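You operate a simulated robot arm through the tools that you are given. There is no shell and no other tool. Be economical: measure what you need, move in short steps, check, and stop when the job is done.

You are at the controls of a simulated two-armed robot. One attempt, no reset.

## Task
Hold the grey panel, try the 25 gauge on it, match the slider; panel to the green rack.
Fine: the panel starts in the grey rack; put the gauge back; leave the other panels and gauges. Set down upright: gauge.

Only the result counts: the job must be done as asked and must still hold three seconds after the hand-in. Knocking over, shifting, dropping, spilling or breaking anything else fails it.

## Robot
Two 7-joint arms with two-finger parallel grippers on one trunk, on a base that drives. Base frame: it is fixed to the floor where the robot stands at the start and does not move with it; the origin is under the middle of the robot, x ahead of it, y to its left, z up. Readings come in mm, degrees, newtons and seconds.
The left shoulder is at the start at [70, 163, 1295], the right one opposite. With the tool pointing down near the work surface each hand reaches from about 380 to 880 mm from the robot's upright axis, wherever it stands, measured 20 degrees to its own side. Places, roughly: green rack [600, -700, 900]. Payload 3.43 kg a hand.
Tool frame (each hand has its own): the origin (TCP) lies between the finger pads and is the grasp point; the fingertips stand 34 mm ahead of it; z points along the fingers, y is the line along which they close. Largest opening 128 mm; finger width 24, thickness 12; the body of the gripper, 48 by 130 mm, starts 96 mm behind the TCP.
Orientation is that of the tool frame in the base frame, as a unit quaternion [x, y, z, w]. With the fingers straight down and closing along the base's y, the tool's x points along the base's -x, its y along +y and its z along -z.

## Interface
- The arms move only by the tool arm_command. It takes "left_steps", "right_steps" or both (then of equal length, played together; a hand with none holds still); each is a list that holds one entry, the list of rows, each a list of 7 numbers: the gripper command, from -1 (shut) to 1 (fully open), values between in proportion, then the shift along the tool's x, y, z in mm, then the turn, a rotation vector about the tool's x, y, z in degrees. In form: [[[hand, x, y, z, rx, ry, rz], ...]]. A call has 1 to 10 rows; each row shifts and turns the commanded pose from where the row before left it, along the tool's axes as they then stand. Each row takes 0.2 s and may step no farther than 50 mm and 8.6 degrees from the row before; otherwise, or with a gripper value out of range, the whole call is refused. Where a pose cannot be reached the arm comes as near as it can. A force on the tool above 90 N (or 10 N above the force at the start of the call, whichever is more), or a blocked arm, ends the call early, and 0.2 s more pass. Each finger travels about 153 mm/s and halts on what it meets, pressing with about 36 N; the grip force reading is that of the motor and also rises with nothing between the fingers. The clock runs only during rows and for 0.2 s after the last one: add rows that do not move to give the fingers time. It gives the time, the measured TCP pose, the force on the tool (base axes), the opening and the grip force at its end, in the units of the frame above (readings bear some noise), with the torque about the TCP (base axes, N m) and any sound that the robot's microphone picked up, and new pictures: "pictures" is both (left out), scene, wrist or none (wrist: the cameras of the hands that moved).
- Cameras (640 x 400 px; columns grow to the right, rows downward): "scene" is now at [138.5, 7, 1531.7]; the picture's right is [0.08, -1.00, 0.00], its down [-0.50, -0.04, -0.86] and it looks along [0.86, 0.07, -0.50] (base axes); focal length 214 px, centre (320, 200). "left" rides on the left gripper at [76, 11, -160] in its tool frame; the picture's right is [-0.15, 0.99, 0.00], its down [-0.88, -0.13, -0.46] and it looks along [-0.45, -0.07, 0.89] (tool axes); focal length 234 px, centre (320, 200). "right" rides on the right gripper at [76, -11, -160] in its tool frame; the picture's right is [0.15, 0.99, 0.00], its down [-0.88, 0.13, -0.46] and it looks along [-0.45, 0.07, 0.89] (tool axes); focal length 234 px, centre (320, 200).
- lift_body(by): slides the trunk up (or, below 0, down) by that many mm; the arms and the scene camera ride with it, the base frame stays. It gives what a move gives, with no picture.
- drive_base(legs): drives the robot by 1 to 6 legs, each [ahead, left, turn to the left] in mm, mm and degrees, along the robot's own axes; the way and the turn of a leg run together, so that a leg with both is an arc; at most 1500 mm and 180 degrees a leg. The arms and the cameras ride along, it lands a little off, and it stops where it bumps. It gives what a move gives, and a new picture of the scene camera.
- turn_head(pan, tilt): turns the head with the scene camera to pan (to the left, within 86 degrees either way) and tilt (down, from -29 to 69), counted from straight ahead of the robot. It gives what a move gives, and a new picture of the scene camera.
- probe_pixels(camera, pixels): for up to 12 pixels [column, row] of the newest picture of that camera ("zoom" is the newest enlarged one), the place [x, y, z] in the base frame of the surface seen there, good to about 3 mm. The clock stands still meanwhile.
- close_up(camera, box): a new picture of the part [left, top, right, bottom] of that camera's present view, enlarged. The clock stands still meanwhile.
- finish_job(): hands the job in; it is judged then, once.

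Keep the steps short. Do not move on a guess: measure, check each grasp and each placing, and mend mistakes. In all there are 80 turns and 260 pictures (those below and enlarged ones count). Leave the grippers open and the arms clear of the work at the hand-in unless told otherwise, and finish with a single line.

The tools are called after "Emit:" as name(argument=value, ...) on one line, values as JSON. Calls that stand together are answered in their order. arm_command: Moves the arms, as the interface text tells. Its arguments: {"type":"object","properties":{"left_steps":{"type":"array"},"right_steps":{"type":"array"},"pictures":{"type":"string","enum":["both","scene","wrist","none"]}},"required":[]} The other tools are called the same way: lift_body (by) slides the trunk up or down; drive_base (legs) drives the base; turn_head (pan, tilt) turns the head that bears the scene camera; probe_pixels (camera, pixels) gives the place of the surface under pixels of a picture; close_up (camera, box) takes an enlarged picture of a part of a camera's view; finish_job () hands the job in.

At the start:

```text
clock: 0.0
left_position: [436.2, 286.1, 1352.4]
left_tcp_rot: [0.001, 1.0, -0.001, -0.001]
left_contact_force: [-0.3, 0.0, -0.8]
left_torque: [-0.03, 0.01, 0.01]
left_grip_width: 127.8
left_gripper_force: 0.2
right_position: [429.6, -98.0, 1441.2]
right_tcp_rot: [0.0, 1.0, 0.0, 0.0]
right_contact_force: [0.4, -0.8, 0.3]
right_torque: [0.0, -0.01, -0.02]
right_grip_width: 127.9
right_gripper_force: 0.0
trunk travel left (down, up): [-775.0, 165.0]
robot x, y, heading: [-3.1, 0.7, 0.1]
head pan, tilt: [4.8, 30.2]
```

scene: 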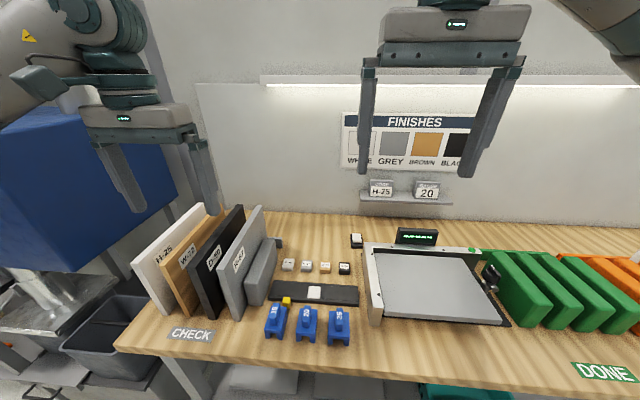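
right: 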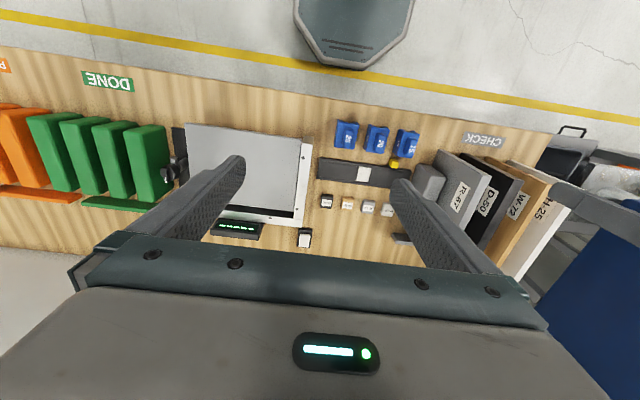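
left: 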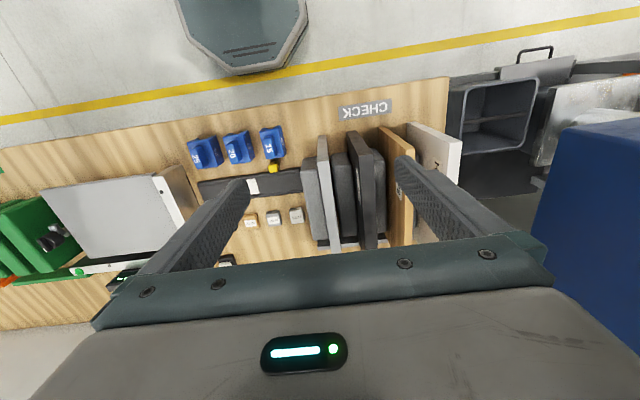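

I see panels in a grey rack on the left, blue gauges, a slider track, a fixture, a green rack. I'll take enlarged views first.

Emit:
close_up(camera="scene", box=[120, 190, 380, 352])

Emit:
close_up(camera="scene", box=[340, 220, 640, 400])

Emit:
close_up(camera="scene", box=[250, 225, 370, 350])

Emit:
close_up(camera="scene", box=[330, 100, 490, 210])

Emit:
probe_pixels(camera="scene", pixels=[[245, 213], [262, 208], [232, 270], [226, 310], [240, 318], [270, 242], [278, 320], [307, 322], [339, 322], [315, 292], [286, 300], [192, 334]])

```text
2.46 times, centred on (250, 271) of scene
```

zoom: 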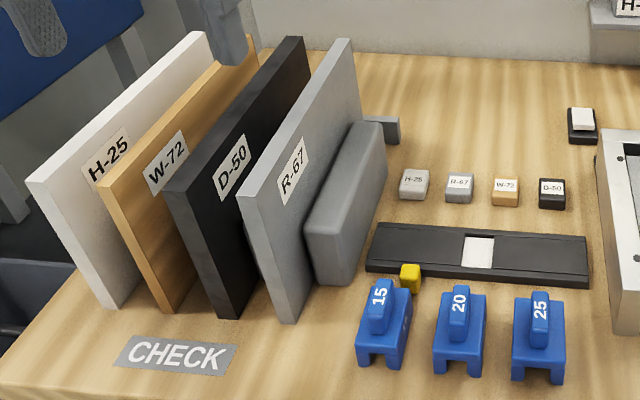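

```text
2.13 times, centred on (490, 310) of scene
```

zoom: 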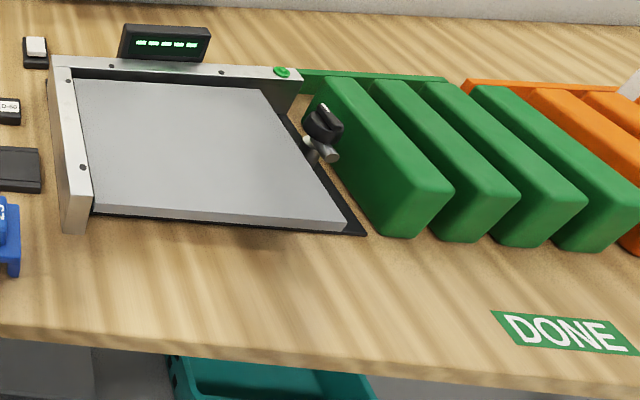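

```text
3.20 times, centred on (310, 288) of scene
```

zoom: 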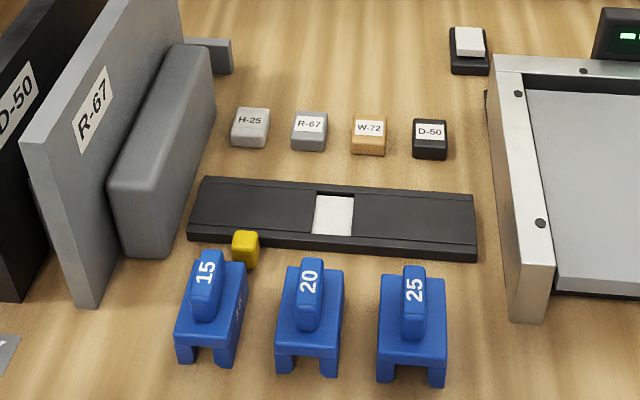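

```text
3.64 times, centred on (410, 155) of scene
```

zoom: 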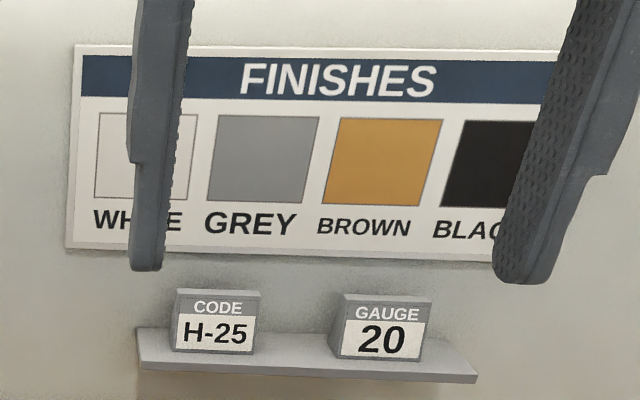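

```text
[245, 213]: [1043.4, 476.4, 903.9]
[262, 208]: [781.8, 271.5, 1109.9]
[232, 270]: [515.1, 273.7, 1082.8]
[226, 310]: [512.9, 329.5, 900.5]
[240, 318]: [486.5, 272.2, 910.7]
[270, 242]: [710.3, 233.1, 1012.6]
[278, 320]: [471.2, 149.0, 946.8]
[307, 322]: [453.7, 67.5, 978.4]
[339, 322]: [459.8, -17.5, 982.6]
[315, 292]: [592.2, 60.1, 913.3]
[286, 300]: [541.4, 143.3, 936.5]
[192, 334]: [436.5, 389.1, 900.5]
```

Grey panel seems to be R-67. I need to read the display, the slider and the fixture more closely.

Emit:
close_up(camera="scene", box=[390, 222, 446, 257])

Emit:
close_up(camera="scene", box=[264, 275, 364, 337])

Emit:
close_up(camera="scene", box=[340, 225, 520, 337])

Emit:
close_up(camera="right", box=[140, 110, 460, 260])

Emit:
close_up(camera="left", box=[180, 90, 470, 270])

Emit:
probe_pixels(camera="scene", pixels=[[272, 284], [357, 290], [357, 303], [356, 240], [375, 310], [374, 262], [430, 285], [490, 320], [474, 251], [489, 278], [509, 322], [600, 370]])

```text
11.43 times, centred on (418, 240) of scene
```

zoom: 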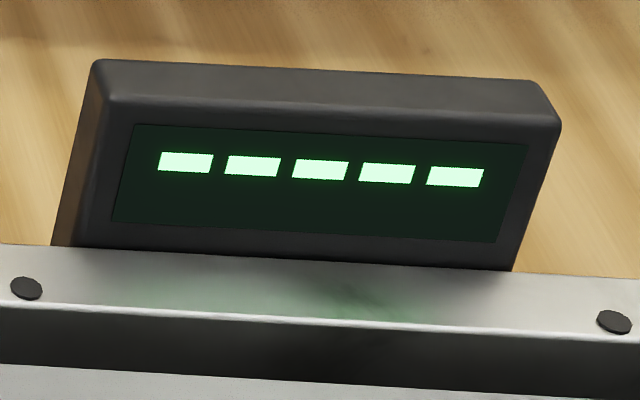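

```text
6.40 times, centred on (314, 306) of scene
```

zoom: 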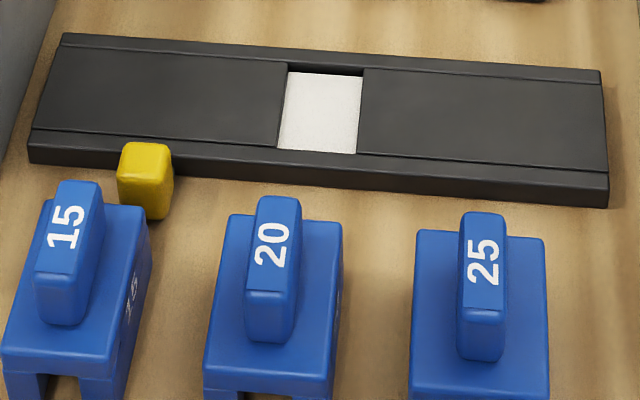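

```text
3.56 times, centred on (430, 281) of scene
```

zoom: 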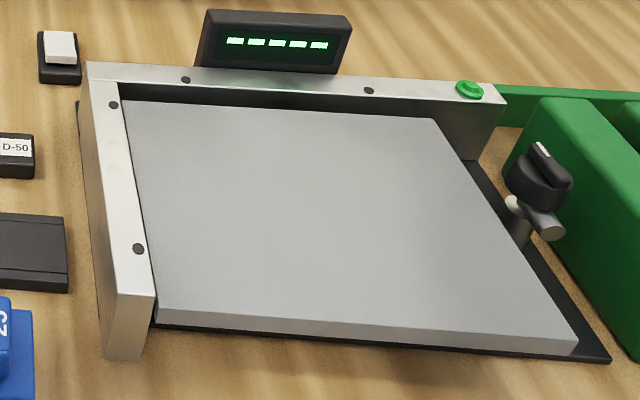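

```text
2.00 times, centred on (300, 185) of right
```

zoom: 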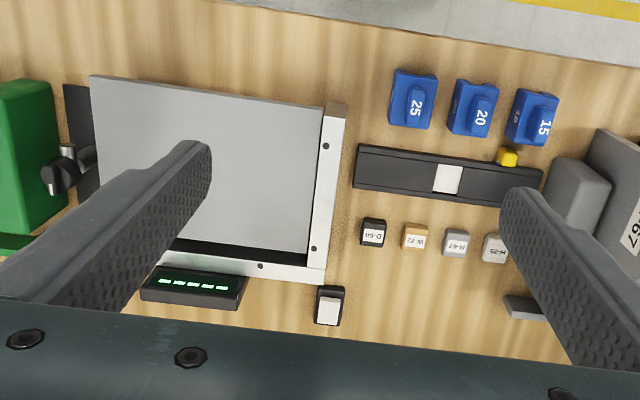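

```text
2.21 times, centred on (325, 180) of left
```

zoom: 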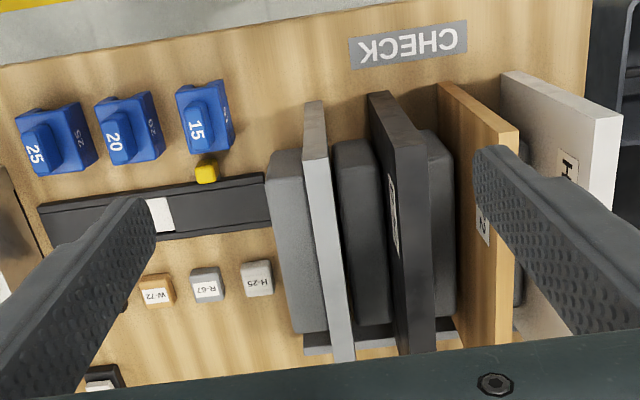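

```text
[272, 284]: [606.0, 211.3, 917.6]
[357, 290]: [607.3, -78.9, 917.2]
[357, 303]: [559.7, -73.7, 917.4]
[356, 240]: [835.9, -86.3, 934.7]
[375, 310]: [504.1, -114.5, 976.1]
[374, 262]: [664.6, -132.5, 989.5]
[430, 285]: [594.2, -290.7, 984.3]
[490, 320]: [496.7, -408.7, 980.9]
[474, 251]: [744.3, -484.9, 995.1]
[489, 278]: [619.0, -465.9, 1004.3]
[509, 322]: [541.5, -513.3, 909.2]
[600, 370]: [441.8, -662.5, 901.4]
```

I'll measure fixture, panel and gauges finely with enlarged views.

Emit:
close_up(camera="scene", box=[350, 225, 520, 331])

Emit:
probe_pixels(camera="zoom", pixels=[[60, 200], [120, 350], [95, 325], [88, 200], [115, 280], [130, 130], [300, 100], [500, 330], [560, 365], [600, 385], [400, 120], [450, 100]])

Emit:
probe_pixels(camera="zoom", pixels=[[440, 97], [517, 190], [545, 215], [535, 160], [495, 235], [95, 75], [445, 130], [465, 90], [300, 345], [300, 357], [510, 270], [480, 180]])

Emit:
close_up(camera="scene", box=[205, 195, 295, 325])

Emit:
close_up(camera="scene", box=[450, 240, 540, 300])

```text
3.76 times, centred on (435, 278) of scene
```

zoom: 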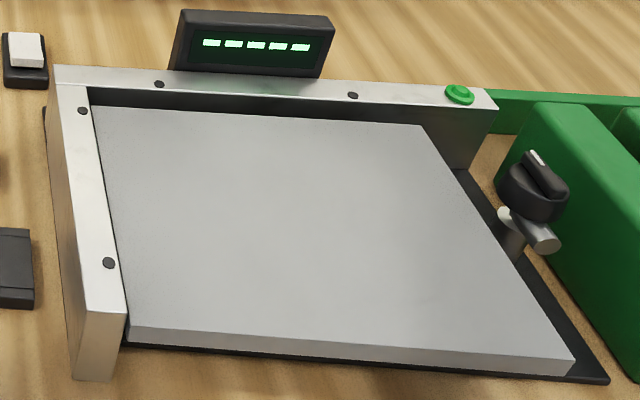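

```text
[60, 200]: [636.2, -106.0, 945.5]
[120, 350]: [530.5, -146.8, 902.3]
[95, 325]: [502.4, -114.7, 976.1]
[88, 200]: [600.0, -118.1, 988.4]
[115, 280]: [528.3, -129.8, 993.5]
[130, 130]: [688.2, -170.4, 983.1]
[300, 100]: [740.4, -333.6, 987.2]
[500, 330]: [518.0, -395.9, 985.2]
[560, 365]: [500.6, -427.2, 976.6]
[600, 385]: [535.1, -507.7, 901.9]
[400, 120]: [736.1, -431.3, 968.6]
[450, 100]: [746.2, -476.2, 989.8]
```

```text
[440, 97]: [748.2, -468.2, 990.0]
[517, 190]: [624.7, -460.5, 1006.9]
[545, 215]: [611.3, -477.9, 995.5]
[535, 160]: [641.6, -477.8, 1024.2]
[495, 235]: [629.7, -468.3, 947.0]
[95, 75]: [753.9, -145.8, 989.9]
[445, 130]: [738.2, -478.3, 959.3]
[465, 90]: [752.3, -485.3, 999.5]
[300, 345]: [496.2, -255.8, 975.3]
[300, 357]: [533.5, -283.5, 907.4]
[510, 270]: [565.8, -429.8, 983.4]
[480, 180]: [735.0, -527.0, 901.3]
```

```text
3.08 times, centred on (250, 260) of scene
```

zoom: 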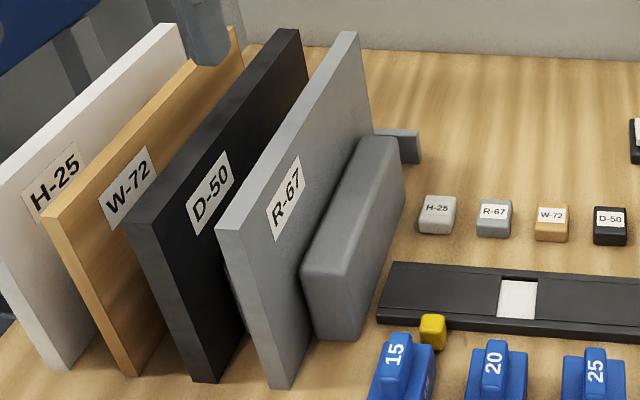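

```text
6.67 times, centred on (495, 270) of scene
```

zoom: 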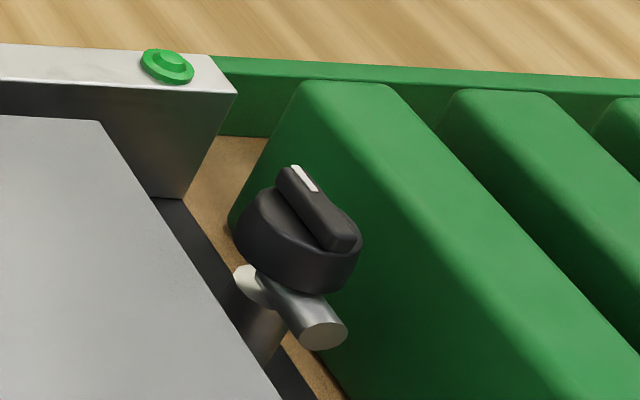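

The fixture's plate reads about z=984, 84 mm above the table; I need a lower look to understand it. I'll drive back 450 mm, then lower the trunk to see underneath.

Emit:
drive_base(legs=[[-450, 0, 0]])

Emit:
lift_body(by=-430)

Emit:
turn_head(pan=-15, tilt=12)

```text
clock: 2.7
left_position: [-18.6, 287.4, 1350.8]
left_tcp_rot: [-0.003, 1.0, -0.001, -0.001]
left_contact_force: [-0.7, -0.8, 0.9]
left_torque: [-0.01, 0.04, -0.02]
left_grip_width: 128.0
left_gripper_force: 0.1
right_position: [-21.5, -96.8, 1440.5]
right_tcp_rot: [-0.004, 1.0, 0.0, -0.001]
right_contact_force: [0.1, -0.5, -0.6]
right_torque: [-0.02, 0.01, -0.03]
right_grip_width: 127.9
right_gripper_force: 0.1
trunk travel left (down, up): [-775.0, 165.0]
robot x, y, heading: [-457.4, -4.2, 0.3]
head pan, tilt: [4.8, 30.2]
```

scene: 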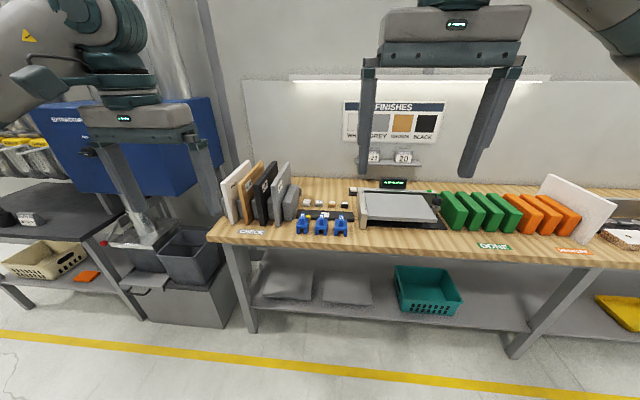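

```text
refused: -430 is not a number from -400 to 400
```

```text
clock: 3.6
left_position: [-20.6, 287.0, 1353.3]
left_tcp_rot: [-0.004, 1.0, 0.0, -0.001]
left_contact_force: [-0.4, -0.3, 0.2]
left_torque: [0.01, 0.02, -0.01]
left_grip_width: 127.8
left_gripper_force: 0.0
right_position: [-23.1, -96.4, 1441.7]
right_tcp_rot: [-0.003, 1.0, 0.0, 0.0]
right_contact_force: [0.1, 0.2, 0.5]
right_torque: [0.03, 0.02, 0.0]
right_grip_width: 127.8
right_gripper_force: 0.1
trunk travel left (down, up): [-775.0, 165.0]
robot x, y, heading: [-453.2, -3.3, 0.4]
head pan, tilt: [-15.0, 12.0]
```

scene: 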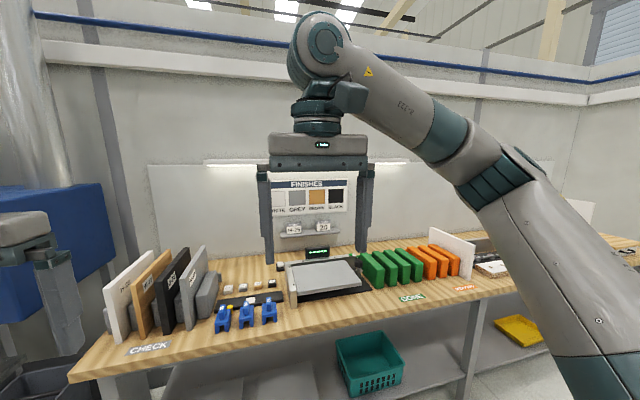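

The robot is clear of the bench. I'll lower the trunk 390 mm and look level.

Emit:
lift_body(by=-390)

Emit:
turn_head(pan=-5, tilt=12)

Emit:
close_up(camera="scene", box=[280, 180, 440, 280])

Emit:
close_up(camera="scene", box=[160, 180, 320, 280])

```text
clock: 7.3
left_position: [-20.0, 287.5, 961.6]
left_tcp_rot: [-0.004, 1.0, -0.001, -0.001]
left_contact_force: [0.8, 0.2, 0.7]
left_torque: [-0.02, 0.04, -0.04]
left_grip_width: 127.9
left_gripper_force: 0.0
right_position: [-22.6, -95.4, 1051.7]
right_tcp_rot: [-0.004, 1.0, 0.0, 0.0]
right_contact_force: [0.5, 0.5, 0.1]
right_torque: [0.04, 0.0, -0.04]
right_grip_width: 128.0
right_gripper_force: 0.1
trunk travel left (down, up): [-385.0, 555.0]
robot x, y, heading: [-453.4, -3.7, 0.4]
head pan, tilt: [-15.0, 12.0]
```

```text
clock: 8.0
left_position: [-20.6, 286.9, 961.9]
left_tcp_rot: [-0.003, 1.0, -0.001, -0.001]
left_contact_force: [-0.8, -0.7, -0.4]
left_torque: [0.0, -0.02, -0.01]
left_grip_width: 127.7
left_gripper_force: 0.1
right_position: [-22.3, -97.1, 1052.3]
right_tcp_rot: [-0.003, 1.0, 0.0, -0.001]
right_contact_force: [-0.1, 1.0, -0.4]
right_torque: [0.01, 0.03, -0.03]
right_grip_width: 127.8
right_gripper_force: 0.0
trunk travel left (down, up): [-385.0, 555.0]
robot x, y, heading: [-457.6, -2.7, 0.3]
head pan, tilt: [-5.0, 12.0]
```

scene: 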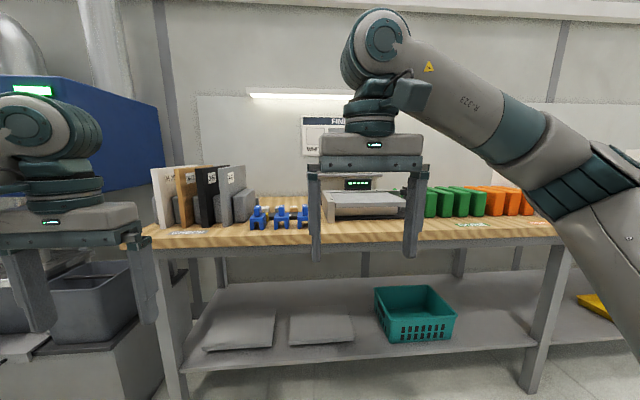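

```text
4.00 times, centred on (360, 230) of scene
```

zoom: 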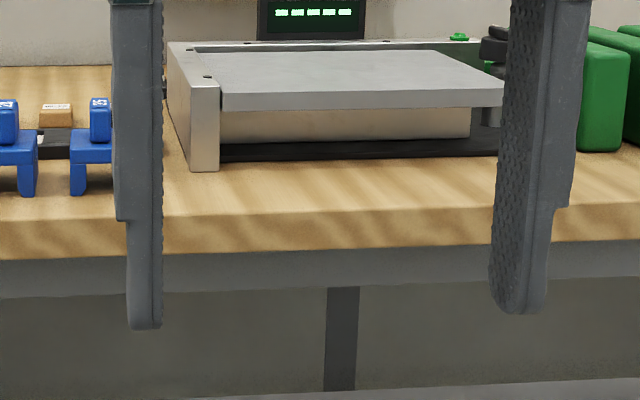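

```text
4.00 times, centred on (240, 230) of scene
```

zoom: 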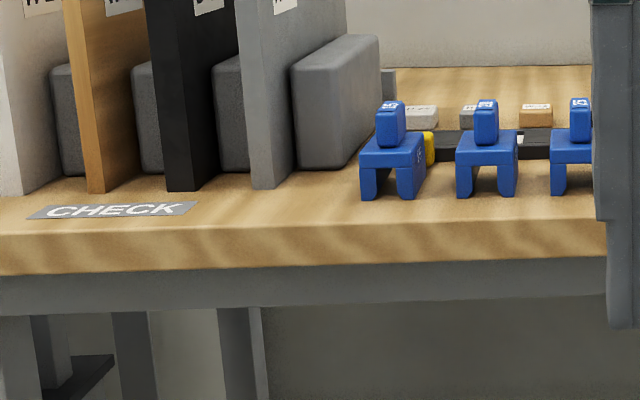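

The jig seems to hold a plate overhanging a metal block. The gripper hides the clamp; I'll drive 700 mm to the right for a free view.

Emit:
drive_base(legs=[[0, -700, 0]])

Emit:
turn_head(pan=12, tilt=8)

Emit:
close_up(camera="scene", box=[210, 180, 370, 280])

Emit:
close_up(camera="scene", box=[330, 150, 490, 250])

```text
clock: 11.8
left_position: [-14.8, -410.4, 962.5]
left_tcp_rot: [-0.003, 1.0, -0.001, -0.001]
left_contact_force: [0.3, 0.2, -0.1]
left_torque: [0.01, -0.02, -0.01]
left_grip_width: 128.0
left_gripper_force: 0.0
right_position: [-18.6, -796.0, 1051.2]
right_tcp_rot: [-0.002, 1.0, 0.002, -0.001]
right_contact_force: [0.0, -1.1, 0.9]
right_torque: [0.02, 0.0, 0.02]
right_grip_width: 128.1
right_gripper_force: 0.1
trunk travel left (down, up): [-385.0, 555.0]
robot x, y, heading: [-447.0, -700.8, 0.4]
head pan, tilt: [-5.0, 12.0]
stopped in leg 1: the robot was blocked; the commanded pose is now the measured one
```

scene: 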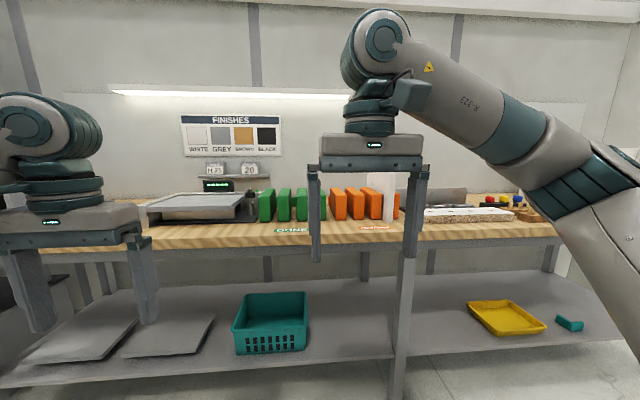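

```text
clock: 12.6
left_position: [-14.9, -411.4, 961.8]
left_tcp_rot: [-0.002, 1.0, -0.001, -0.001]
left_contact_force: [0.6, -0.6, -0.1]
left_torque: [-0.03, -0.02, 0.01]
left_grip_width: 128.0
left_gripper_force: 0.0
right_position: [-18.8, -794.2, 1050.7]
right_tcp_rot: [-0.003, 1.0, 0.0, -0.001]
right_contact_force: [-0.7, -0.6, 0.2]
right_torque: [0.01, 0.0, 0.06]
right_grip_width: 127.9
right_gripper_force: 0.1
trunk travel left (down, up): [-385.0, 555.0]
robot x, y, heading: [-450.6, -699.4, 0.1]
head pan, tilt: [12.0, 8.0]
```

scene: 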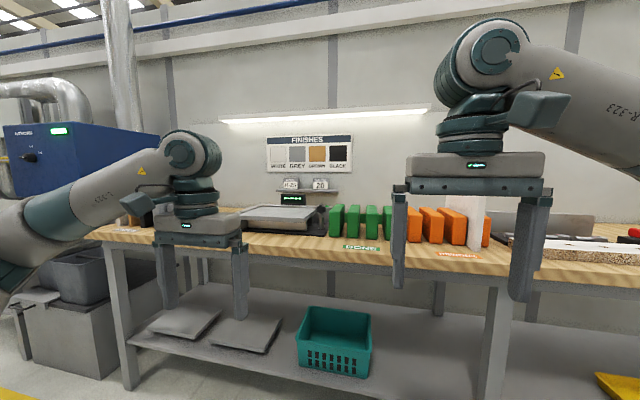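

```text
4.00 times, centred on (290, 230) of scene
```

zoom: 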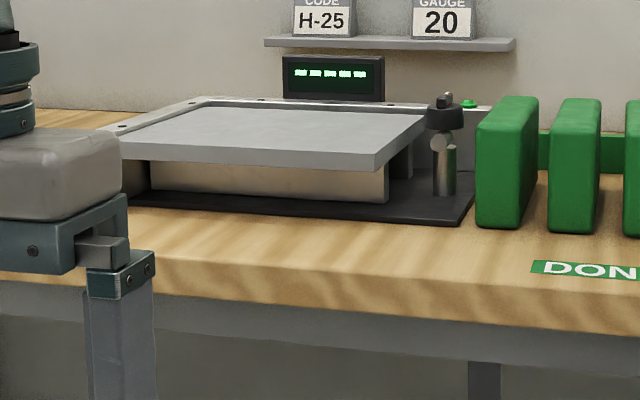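

```text
4.00 times, centred on (410, 200) of scene
```

zoom: 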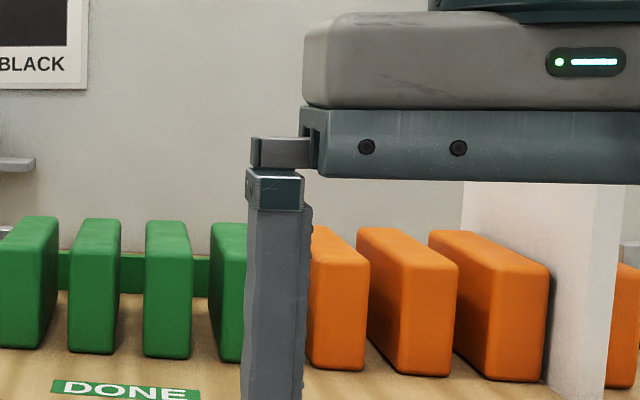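

I'll enlarge the clamp and the plate edge and measure.

Emit:
close_up(camera="scene", box=[290, 195, 338, 235])

Emit:
probe_pixels(camera="zoom", pixels=[[60, 80], [150, 160], [150, 200], [150, 185], [100, 260], [170, 240], [230, 130], [375, 130], [400, 200], [390, 260], [360, 85], [235, 175]])

Emit:
close_up(camera="scene", box=[230, 190, 320, 246])

Emit:
probe_pixels(camera="zoom", pixels=[[100, 200], [100, 215], [100, 240], [300, 250], [300, 265], [300, 280], [430, 280], [440, 230], [470, 150], [300, 140], [120, 130], [200, 300]])

```text
10.00 times, centred on (314, 215) of scene
```

zoom: 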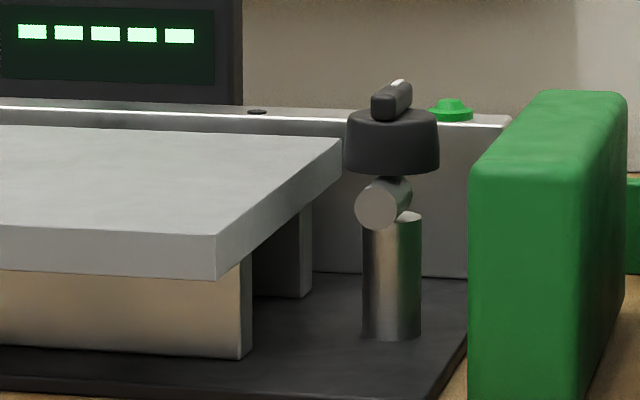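

```text
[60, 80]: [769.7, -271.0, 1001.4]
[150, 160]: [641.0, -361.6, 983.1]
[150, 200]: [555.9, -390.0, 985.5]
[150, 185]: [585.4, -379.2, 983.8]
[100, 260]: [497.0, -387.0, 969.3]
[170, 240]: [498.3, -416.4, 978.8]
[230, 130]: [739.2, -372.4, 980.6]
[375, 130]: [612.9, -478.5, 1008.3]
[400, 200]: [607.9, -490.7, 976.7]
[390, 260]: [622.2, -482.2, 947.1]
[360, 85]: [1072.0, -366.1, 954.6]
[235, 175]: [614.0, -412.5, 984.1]
```

```text
7.11 times, centred on (275, 218) of scene
```

zoom: 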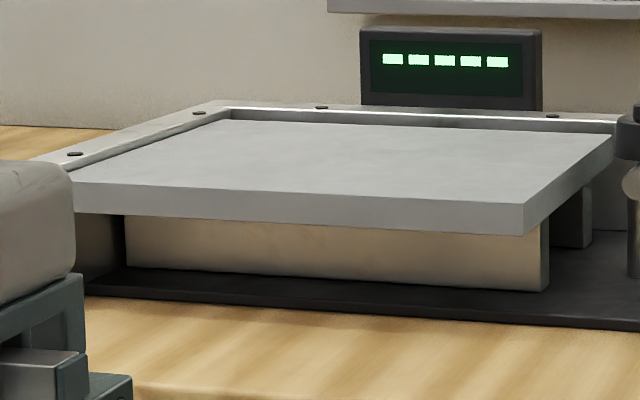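

```text
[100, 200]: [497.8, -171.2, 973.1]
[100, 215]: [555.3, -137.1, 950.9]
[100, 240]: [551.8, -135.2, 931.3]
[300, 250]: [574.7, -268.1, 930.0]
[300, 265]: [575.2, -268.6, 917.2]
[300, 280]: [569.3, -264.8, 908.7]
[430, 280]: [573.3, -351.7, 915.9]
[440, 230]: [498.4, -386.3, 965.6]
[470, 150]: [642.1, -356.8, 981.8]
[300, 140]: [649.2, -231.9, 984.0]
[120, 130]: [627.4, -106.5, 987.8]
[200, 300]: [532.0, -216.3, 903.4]
```

The jig is already occupied by another panel of the same size, so the R-67 panel from the grey rack has to be held by hand. I'll return to the start position: raise, drive left, drive ahead.

Emit:
lift_body(by=390)

Emit:
drive_base(legs=[[0, 750, 0], [450, 0, 0]])

Emit:
turn_head(pan=15, tilt=38)

Emit:
close_up(camera="left", box=[200, 80, 440, 230])

```text
clock: 16.4
left_position: [-16.1, -410.7, 1351.6]
left_tcp_rot: [-0.004, 1.0, -0.001, -0.001]
left_contact_force: [0.0, -0.5, -0.4]
left_torque: [0.0, 0.0, -0.01]
left_grip_width: 127.7
left_gripper_force: 0.0
right_position: [-18.1, -794.8, 1441.5]
right_tcp_rot: [-0.002, 1.0, 0.0, 0.0]
right_contact_force: [-0.4, 0.6, 0.6]
right_torque: [0.01, 0.04, 0.01]
right_grip_width: 128.1
right_gripper_force: 0.1
trunk travel left (down, up): [-775.0, 165.0]
robot x, y, heading: [-450.0, -698.2, 0.5]
head pan, tilt: [12.0, 8.0]
```

```text
clock: 22.7
left_position: [427.3, 339.3, 1352.3]
left_tcp_rot: [-0.006, 1.0, -0.001, -0.001]
left_contact_force: [-0.5, -0.1, 0.1]
left_torque: [-0.02, 0.01, -0.01]
left_grip_width: 128.1
left_gripper_force: 0.1
right_position: [423.6, -43.9, 1441.3]
right_tcp_rot: [-0.005, 1.0, 0.0, 0.0]
right_contact_force: [-0.9, -0.6, 0.2]
right_torque: [0.03, -0.01, 0.01]
right_grip_width: 128.1
right_gripper_force: 0.0
trunk travel left (down, up): [-775.0, 165.0]
robot x, y, heading: [-2.6, 49.9, 0.3]
head pan, tilt: [12.0, 8.0]
```

scene: 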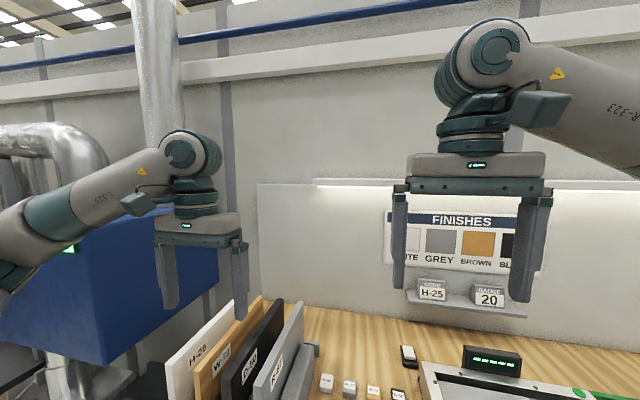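

```text
clock: 23.6
left_position: [427.5, 339.9, 1352.5]
left_tcp_rot: [-0.005, 1.0, 0.0, -0.001]
left_contact_force: [-0.4, -0.2, 0.4]
left_torque: [-0.01, -0.01, 0.0]
left_grip_width: 127.9
left_gripper_force: 0.0
right_position: [426.2, -44.3, 1441.5]
right_tcp_rot: [-0.004, 1.0, 0.0, 0.001]
right_contact_force: [0.0, -0.5, 0.0]
right_torque: [0.01, 0.01, 0.02]
right_grip_width: 128.0
right_gripper_force: 0.0
trunk travel left (down, up): [-775.0, 165.0]
robot x, y, heading: [-4.8, 43.7, 0.7]
head pan, tilt: [15.0, 38.0]
```

scene: 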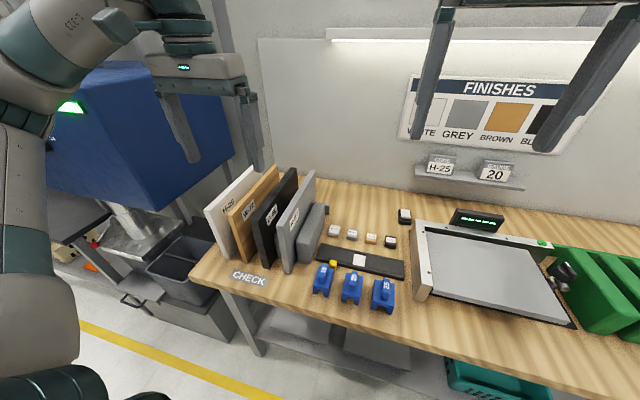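

```text
2.67 times, centred on (320, 155) of left
```

zoom: 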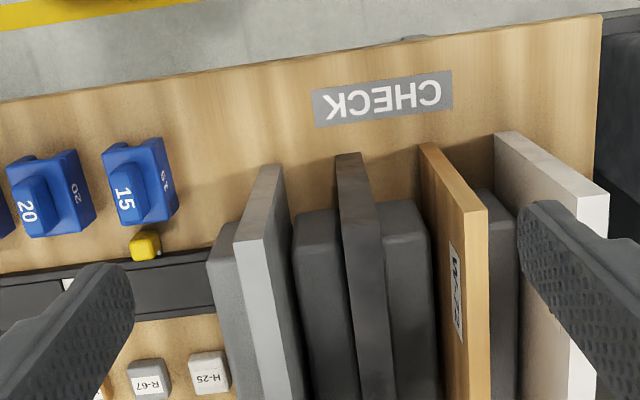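

Now measure the grey panel's top edge and neighbours, plus the gauges.

Emit:
close_up(camera="scene", box=[240, 160, 340, 280])

Emit:
probe_pixels(camera="zoom", pixels=[[245, 40], [238, 62], [215, 110], [190, 155], [150, 205], [170, 40], [130, 100], [90, 155], [255, 120], [200, 235], [243, 38], [180, 345]])

Emit:
close_up(camera="scene", box=[300, 215, 420, 325])

```text
3.33 times, centred on (290, 220) of scene
```

zoom: 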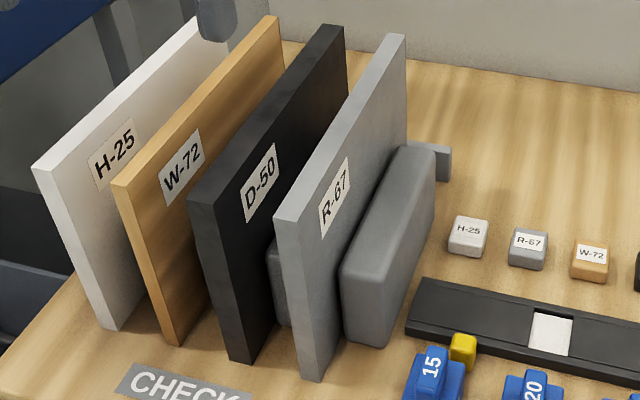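

```text
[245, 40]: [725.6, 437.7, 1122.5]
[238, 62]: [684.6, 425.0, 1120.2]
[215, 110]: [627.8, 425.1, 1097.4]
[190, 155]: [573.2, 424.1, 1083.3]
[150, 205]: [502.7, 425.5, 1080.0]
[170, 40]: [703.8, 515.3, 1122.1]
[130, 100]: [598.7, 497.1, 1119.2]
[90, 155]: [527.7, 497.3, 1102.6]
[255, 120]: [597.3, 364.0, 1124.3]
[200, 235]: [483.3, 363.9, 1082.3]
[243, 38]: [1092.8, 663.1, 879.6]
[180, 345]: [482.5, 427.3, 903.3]
```

```text
3.64 times, centred on (360, 270) of scene
```

zoom: 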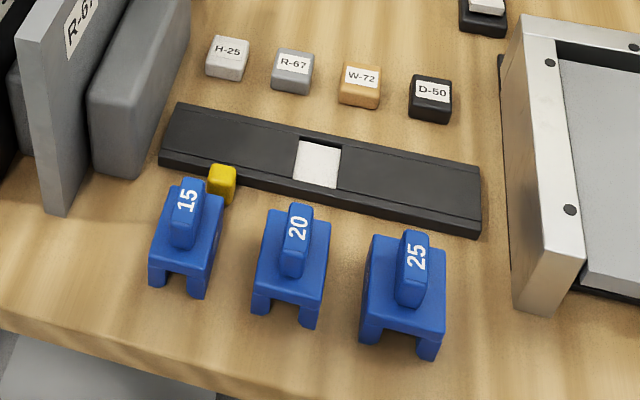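

My pixel picks were off; I'll probe the gauges in this newest zoom first, then the panel again.

Emit:
probe_pixels(camera="zoom", pixels=[[412, 245], [414, 268], [402, 295], [395, 275], [440, 290], [400, 325], [365, 330], [430, 345], [378, 245], [222, 180], [318, 163], [300, 215]])

Emit:
close_up(camera="scene", box=[260, 165, 340, 215])

Emit:
probe_pixels(camera="zoom", pixels=[[420, 60], [400, 100], [350, 180], [300, 260], [250, 330], [200, 380], [290, 10], [230, 100], [420, 330], [520, 300], [440, 120], [420, 100]])

Emit:
close_up(camera="scene", box=[260, 215, 340, 275])

Emit:
close_up(camera="scene", box=[364, 270, 404, 316])

```text
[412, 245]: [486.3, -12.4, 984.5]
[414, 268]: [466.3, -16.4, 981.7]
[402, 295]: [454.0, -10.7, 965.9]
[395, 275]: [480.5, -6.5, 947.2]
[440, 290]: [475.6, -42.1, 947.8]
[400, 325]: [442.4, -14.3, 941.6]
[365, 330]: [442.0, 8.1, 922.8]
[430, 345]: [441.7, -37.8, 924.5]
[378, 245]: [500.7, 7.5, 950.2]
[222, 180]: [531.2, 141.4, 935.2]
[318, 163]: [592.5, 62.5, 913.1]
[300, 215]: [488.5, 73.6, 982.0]
```

```text
8.00 times, centred on (300, 190) of scene
```

zoom: 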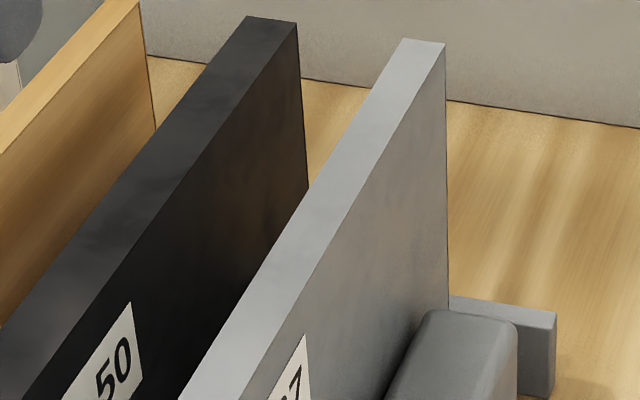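

```text
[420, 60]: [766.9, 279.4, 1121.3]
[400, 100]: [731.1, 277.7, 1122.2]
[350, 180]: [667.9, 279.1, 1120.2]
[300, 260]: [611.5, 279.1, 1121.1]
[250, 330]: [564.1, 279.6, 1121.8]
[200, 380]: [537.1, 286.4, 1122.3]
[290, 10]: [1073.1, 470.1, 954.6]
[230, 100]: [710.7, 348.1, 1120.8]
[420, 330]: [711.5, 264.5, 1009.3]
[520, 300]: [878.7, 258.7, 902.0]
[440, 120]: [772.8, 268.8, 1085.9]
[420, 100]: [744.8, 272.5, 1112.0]
```

```text
6.67 times, centred on (300, 245) of scene
```

zoom: 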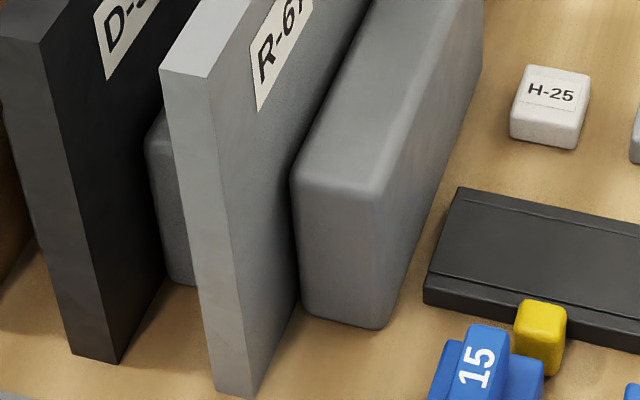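

```text
8.70 times, centred on (384, 293) of scene
```

zoom: 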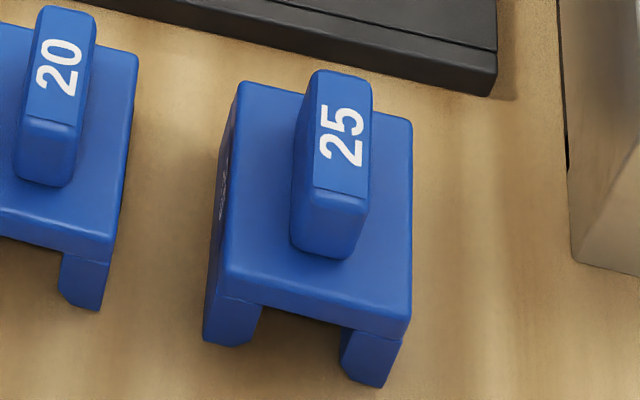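

Grey panel R-67: top edge z≈1121, y≈279, x≈485–775 (centre 630); D-50 begins around y≈337. I'll move the left hand above the panel's middle with the fingers 70 mm open.

Emit:
arm_command(left_steps=[[[0.094, -33.8, -10.0, 25.3, 0, 0, 0.1], [0.094, -33.8, -10.0, 25.3, 0, 0, 0.1], [0.094, -33.8, -10.0, 25.3, 0, 0, 0.1], [0.094, -33.8, -10.0, 25.3, 0, 0, 0.1], [0.094, -33.8, -10.0, 25.3, 0, 0, 0.1], [0.094, -33.8, -10.0, 25.3, 0, 0, 0.1], [0.094, 0, 0, 0, 0, 0, 0]]], pictures="both")

```text
clock: 25.2
left_position: [629.7, 281.5, 1201.8]
left_tcp_rot: [0.0, 1.0, -0.001, -0.001]
left_contact_force: [-0.3, 1.4, 0.2]
left_torque: [0.0, 0.0, 0.0]
left_grip_width: 69.9
left_gripper_force: 0.0
right_position: [424.2, -43.7, 1442.0]
right_tcp_rot: [-0.006, 1.0, 0.0, -0.001]
right_contact_force: [0.0, 0.7, 0.5]
right_torque: [0.0, -0.05, 0.02]
right_grip_width: 128.2
right_gripper_force: 0.0
trunk travel left (down, up): [-775.0, 165.0]
robot x, y, heading: [-2.9, 49.8, 0.6]
head pan, tilt: [15.0, 38.0]
```

scene: 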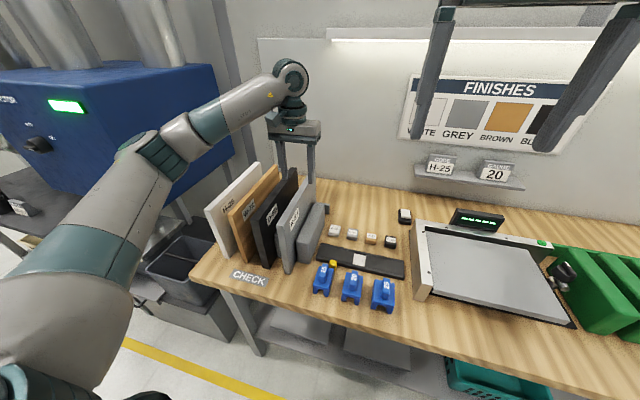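
left: 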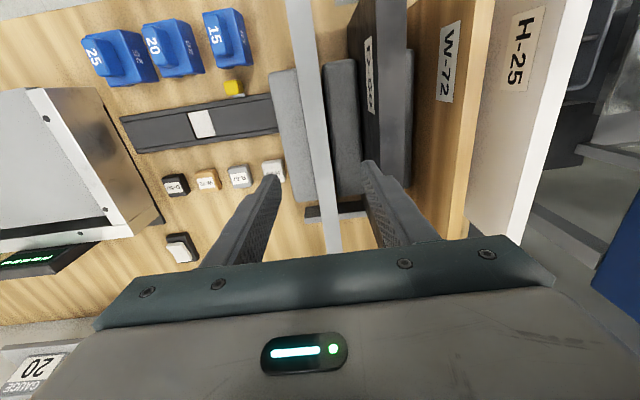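

The panel lies between the fingers in the wrist view (≈ columns 305–335). I'll measure its edges there.

Emit:
close_up(camera="left", box=[250, 60, 410, 260])

Emit:
probe_pixels(camera="left", pixels=[[303, 70], [307, 70], [312, 70], [316, 70], [319, 70], [326, 200], [330, 200], [333, 200], [336, 200], [352, 70], [358, 70], [385, 110]])

```text
2.00 times, centred on (330, 160) of left
```

zoom: 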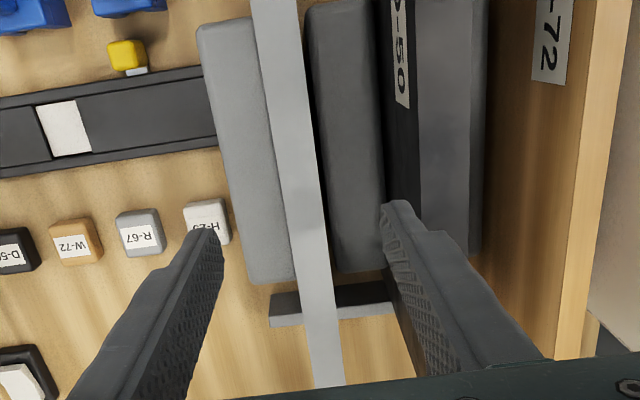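

```text
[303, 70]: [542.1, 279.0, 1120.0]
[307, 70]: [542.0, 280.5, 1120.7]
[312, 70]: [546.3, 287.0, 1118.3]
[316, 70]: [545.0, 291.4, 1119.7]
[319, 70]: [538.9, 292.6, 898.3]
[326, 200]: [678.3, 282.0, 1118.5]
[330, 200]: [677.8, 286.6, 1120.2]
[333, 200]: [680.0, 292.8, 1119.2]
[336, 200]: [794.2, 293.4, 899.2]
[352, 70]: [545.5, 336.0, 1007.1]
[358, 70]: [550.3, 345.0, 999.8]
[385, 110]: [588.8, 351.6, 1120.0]
```

Panel spans y≈268–292.5 (25 mm thick), centre 280. I'll lower the left hand 112 mm so the fingers straddle the top edge, then close gently.

Emit:
arm_command(left_steps=[[[0.094, 0, -1.5, 28, 0, 0, 0], [0.094, 0, 0, 28, 0, 0, 0], [0.094, 0, 0, 28, 0, 0, 0], [0.094, 0, 0, 28, 0, 0, 0], [-0.5, 0, 0, 0, 0, 0, 0], [-1, 0, 0, 0, 0, 0, 0], [-1, 0, 0, 0, 0, 0, 0]]], pictures="wrist")

```text
clock: 26.9
left_position: [628.9, 279.8, 1087.4]
left_tcp_rot: [-0.001, 1.0, -0.001, -0.001]
left_contact_force: [0.2, 0.3, 0.0]
left_torque: [0.33, -0.78, 0.26]
left_grip_width: 20.1
left_gripper_force: 36.1
right_position: [426.0, -43.1, 1441.6]
right_tcp_rot: [-0.005, 1.0, 0.0, 0.001]
right_contact_force: [0.4, -0.2, -0.3]
right_torque: [0.02, -0.04, 0.0]
right_grip_width: 128.1
right_gripper_force: 0.1
trunk travel left (down, up): [-775.0, 165.0]
robot x, y, heading: [-6.4, 51.7, 0.8]
head pan, tilt: [15.0, 38.0]
```

left: 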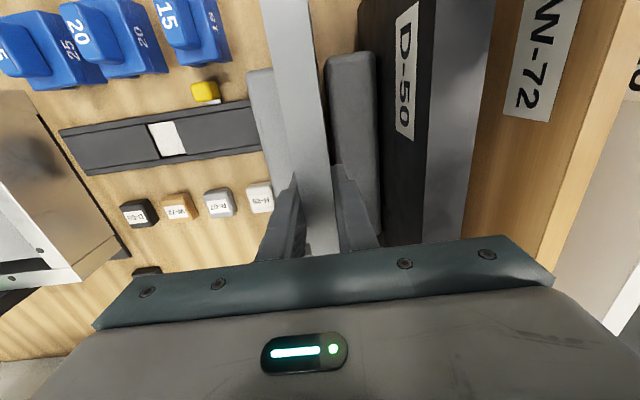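

Grip firm (20 mm, 36 N). I'll lift the panel straight up 160 mm and check.

Emit:
arm_command(left_steps=[[[-1, 0, 0, -20, 0, 0, 0], [-1, 0, 0, -35, 0, 0, 0], [-1, 0, 0, -35, 0, 0, 0], [-1, 0, 0, -35, 0, 0, 0], [-1, 0, 0, -35, 0, 0, 0], [-1, 0, 0, 0, 0, 0, 0]]], pictures="scene")

```text
clock: 28.2
left_position: [631.4, 279.9, 1249.0]
left_tcp_rot: [0.0, 1.0, -0.002, -0.002]
left_contact_force: [-0.9, -0.4, -8.5]
left_torque: [0.0, 0.06, 0.0]
left_grip_width: 20.0
left_gripper_force: 35.9
right_position: [427.0, -42.8, 1442.0]
right_tcp_rot: [-0.005, 1.0, 0.001, -0.001]
right_contact_force: [0.2, 0.2, 0.1]
right_torque: [-0.03, 0.03, 0.0]
right_grip_width: 127.9
right_gripper_force: 0.1
trunk travel left (down, up): [-775.0, 165.0]
robot x, y, heading: [-5.2, 47.6, 0.3]
head pan, tilt: [15.0, 38.0]
```

scene: 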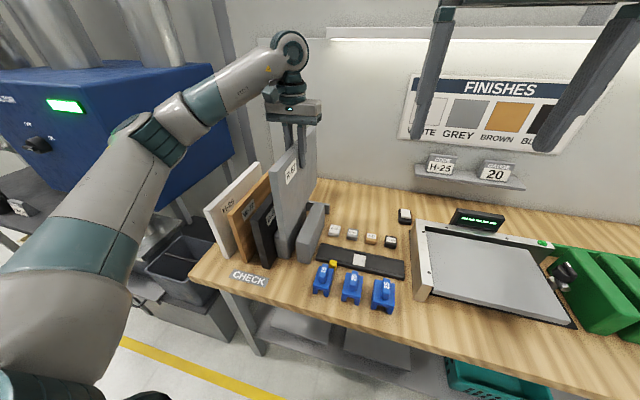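

Panel clear and level (8.5 N weight, no torque). Next, the right hand goes over gauge 25 (handle near [473,-14]), fingers 60 mm open.

Emit:
arm_command(right_steps=[[[-0.06, -5.8, 3.5, 44, 0, 0, 0.07], [-0.06, -5.8, 3.5, 44, 0, 0, 0.07], [-0.06, -5.8, 3.5, 44, 0, 0, 0.07], [-0.06, -5.8, 3.5, 44, 0, 0, 0.07], [-0.06, -5.8, 3.5, 44, 0, 0, 0.07], [-0.06, -5.8, 3.5, 44, 0, 0, 0.07], [-0.06, -5.8, 3.5, 44, 0, 0, 0.07], [-0.06, -5.8, 3.5, 44, 0, 0, 0.07], [-0.06, 0, 0, 0, 0, 0, 0]]], pictures="both")

Emit:
close_up(camera="right", box=[220, 40, 420, 260])

```text
clock: 30.2
left_position: [630.4, 280.7, 1249.2]
left_tcp_rot: [0.0, 1.0, -0.002, -0.001]
left_contact_force: [-0.5, 0.3, -8.1]
left_torque: [0.01, 0.06, -0.01]
left_grip_width: 20.0
left_gripper_force: 36.4
right_position: [473.6, -15.4, 1087.0]
right_tcp_rot: [-0.001, 1.0, 0.0, 0.0]
right_contact_force: [0.0, 0.1, 0.3]
right_torque: [0.03, 0.0, -0.01]
right_grip_width: 60.3
right_gripper_force: 0.2
trunk travel left (down, up): [-775.0, 165.0]
robot x, y, heading: [-7.5, 50.9, 0.8]
head pan, tilt: [15.0, 38.0]
```

scene: 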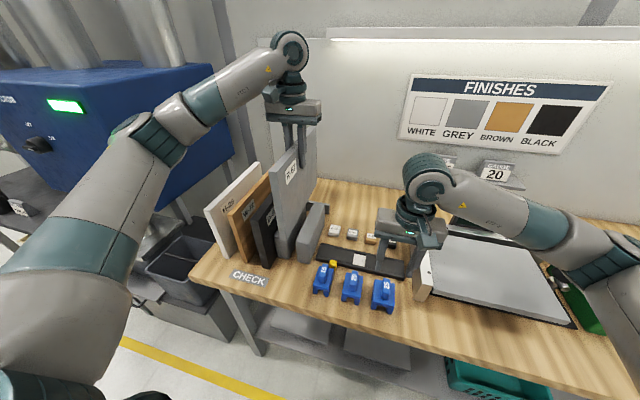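
right: 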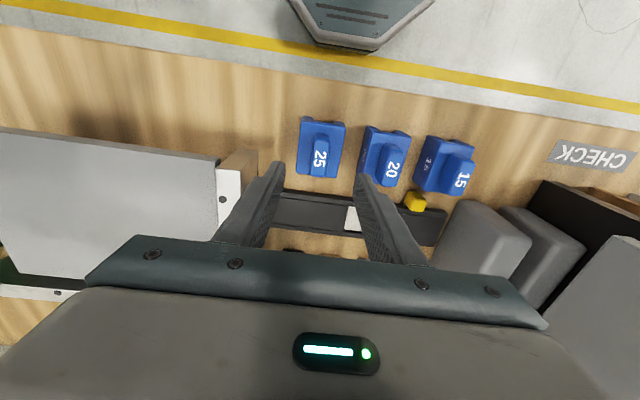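

```text
1.82 times, centred on (320, 150) of right
```

zoom: 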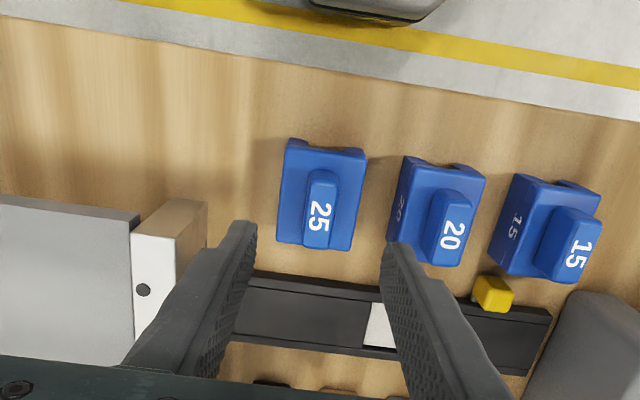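

I'll measure the handle and body of gauge 25 in this zoom.

Emit:
probe_pixels(camera="zoom", pixels=[[322, 178], [315, 242], [309, 212], [333, 215], [320, 205], [295, 150], [358, 158], [285, 232], [345, 242], [492, 293], [380, 325], [500, 200]])

```text
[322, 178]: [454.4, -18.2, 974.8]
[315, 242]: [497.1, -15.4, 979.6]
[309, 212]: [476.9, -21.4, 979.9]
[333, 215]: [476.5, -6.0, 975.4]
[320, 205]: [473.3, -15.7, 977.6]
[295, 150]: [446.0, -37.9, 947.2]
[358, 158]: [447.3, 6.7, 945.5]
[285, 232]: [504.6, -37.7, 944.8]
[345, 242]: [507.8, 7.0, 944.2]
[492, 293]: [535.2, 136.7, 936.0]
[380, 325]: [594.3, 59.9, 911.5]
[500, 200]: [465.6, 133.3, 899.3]
```

Gauge 25 centre is [475,-15], body top z≈945, handle top z≈980. I'll lower 103 mm to TCP z≈984 (tips 950) and close.

Emit:
arm_command(right_steps=[[[-0.06, -1.5, 0.5, 30, 0, 0, 0], [-0.06, 0, 0, 30, 0, 0, 0], [-0.06, 0, 0, 30, 0, 0, 0], [-0.06, 0, 0, 13, 0, 0, 0], [-0.06, 0, 0, 0, 0, 0, 0], [-1, 0, 0, 0, 0, 0, 0], [-1, 0, 0, 0, 0, 0, 0], [-1, 0, 0, 0, 0, 0, 0]]], pictures="wrist")

Emit:
close_up(camera="scene", box=[330, 220, 450, 320])

```text
clock: 32.0
left_position: [631.6, 280.4, 1248.9]
left_tcp_rot: [0.0, 1.0, -0.001, -0.001]
left_contact_force: [0.2, 0.0, -8.2]
left_torque: [-0.02, 0.05, -0.03]
left_grip_width: 20.0
left_gripper_force: 36.4
right_position: [473.8, -14.8, 986.6]
right_tcp_rot: [-0.001, 1.0, 0.0, -0.001]
right_contact_force: [-0.8, -0.5, -0.1]
right_torque: [-0.02, 0.02, 0.02]
right_grip_width: 19.6
right_gripper_force: 36.3
trunk travel left (down, up): [-775.0, 165.0]
robot x, y, heading: [-4.6, 49.3, 0.8]
head pan, tilt: [15.0, 38.0]
```

right: 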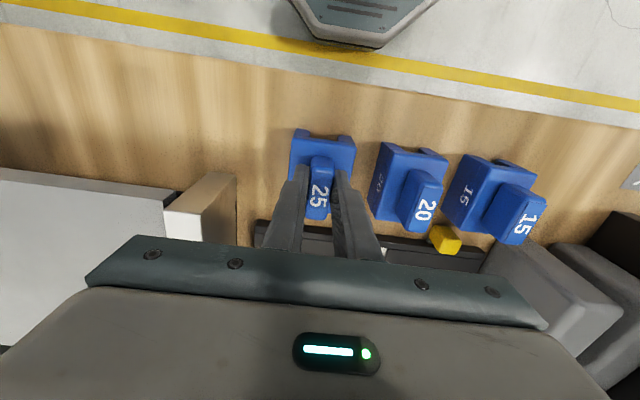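

```text
4.00 times, centred on (390, 270) of scene
```

zoom: 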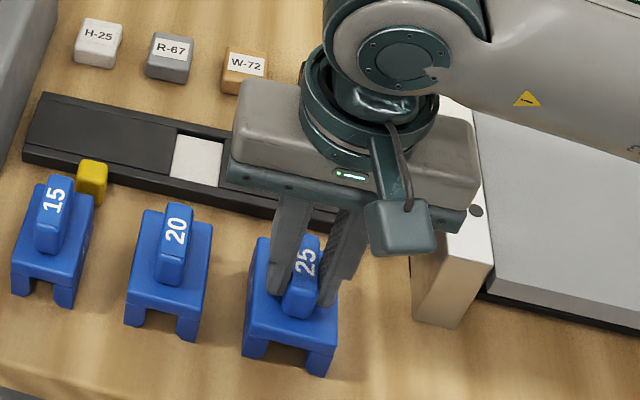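

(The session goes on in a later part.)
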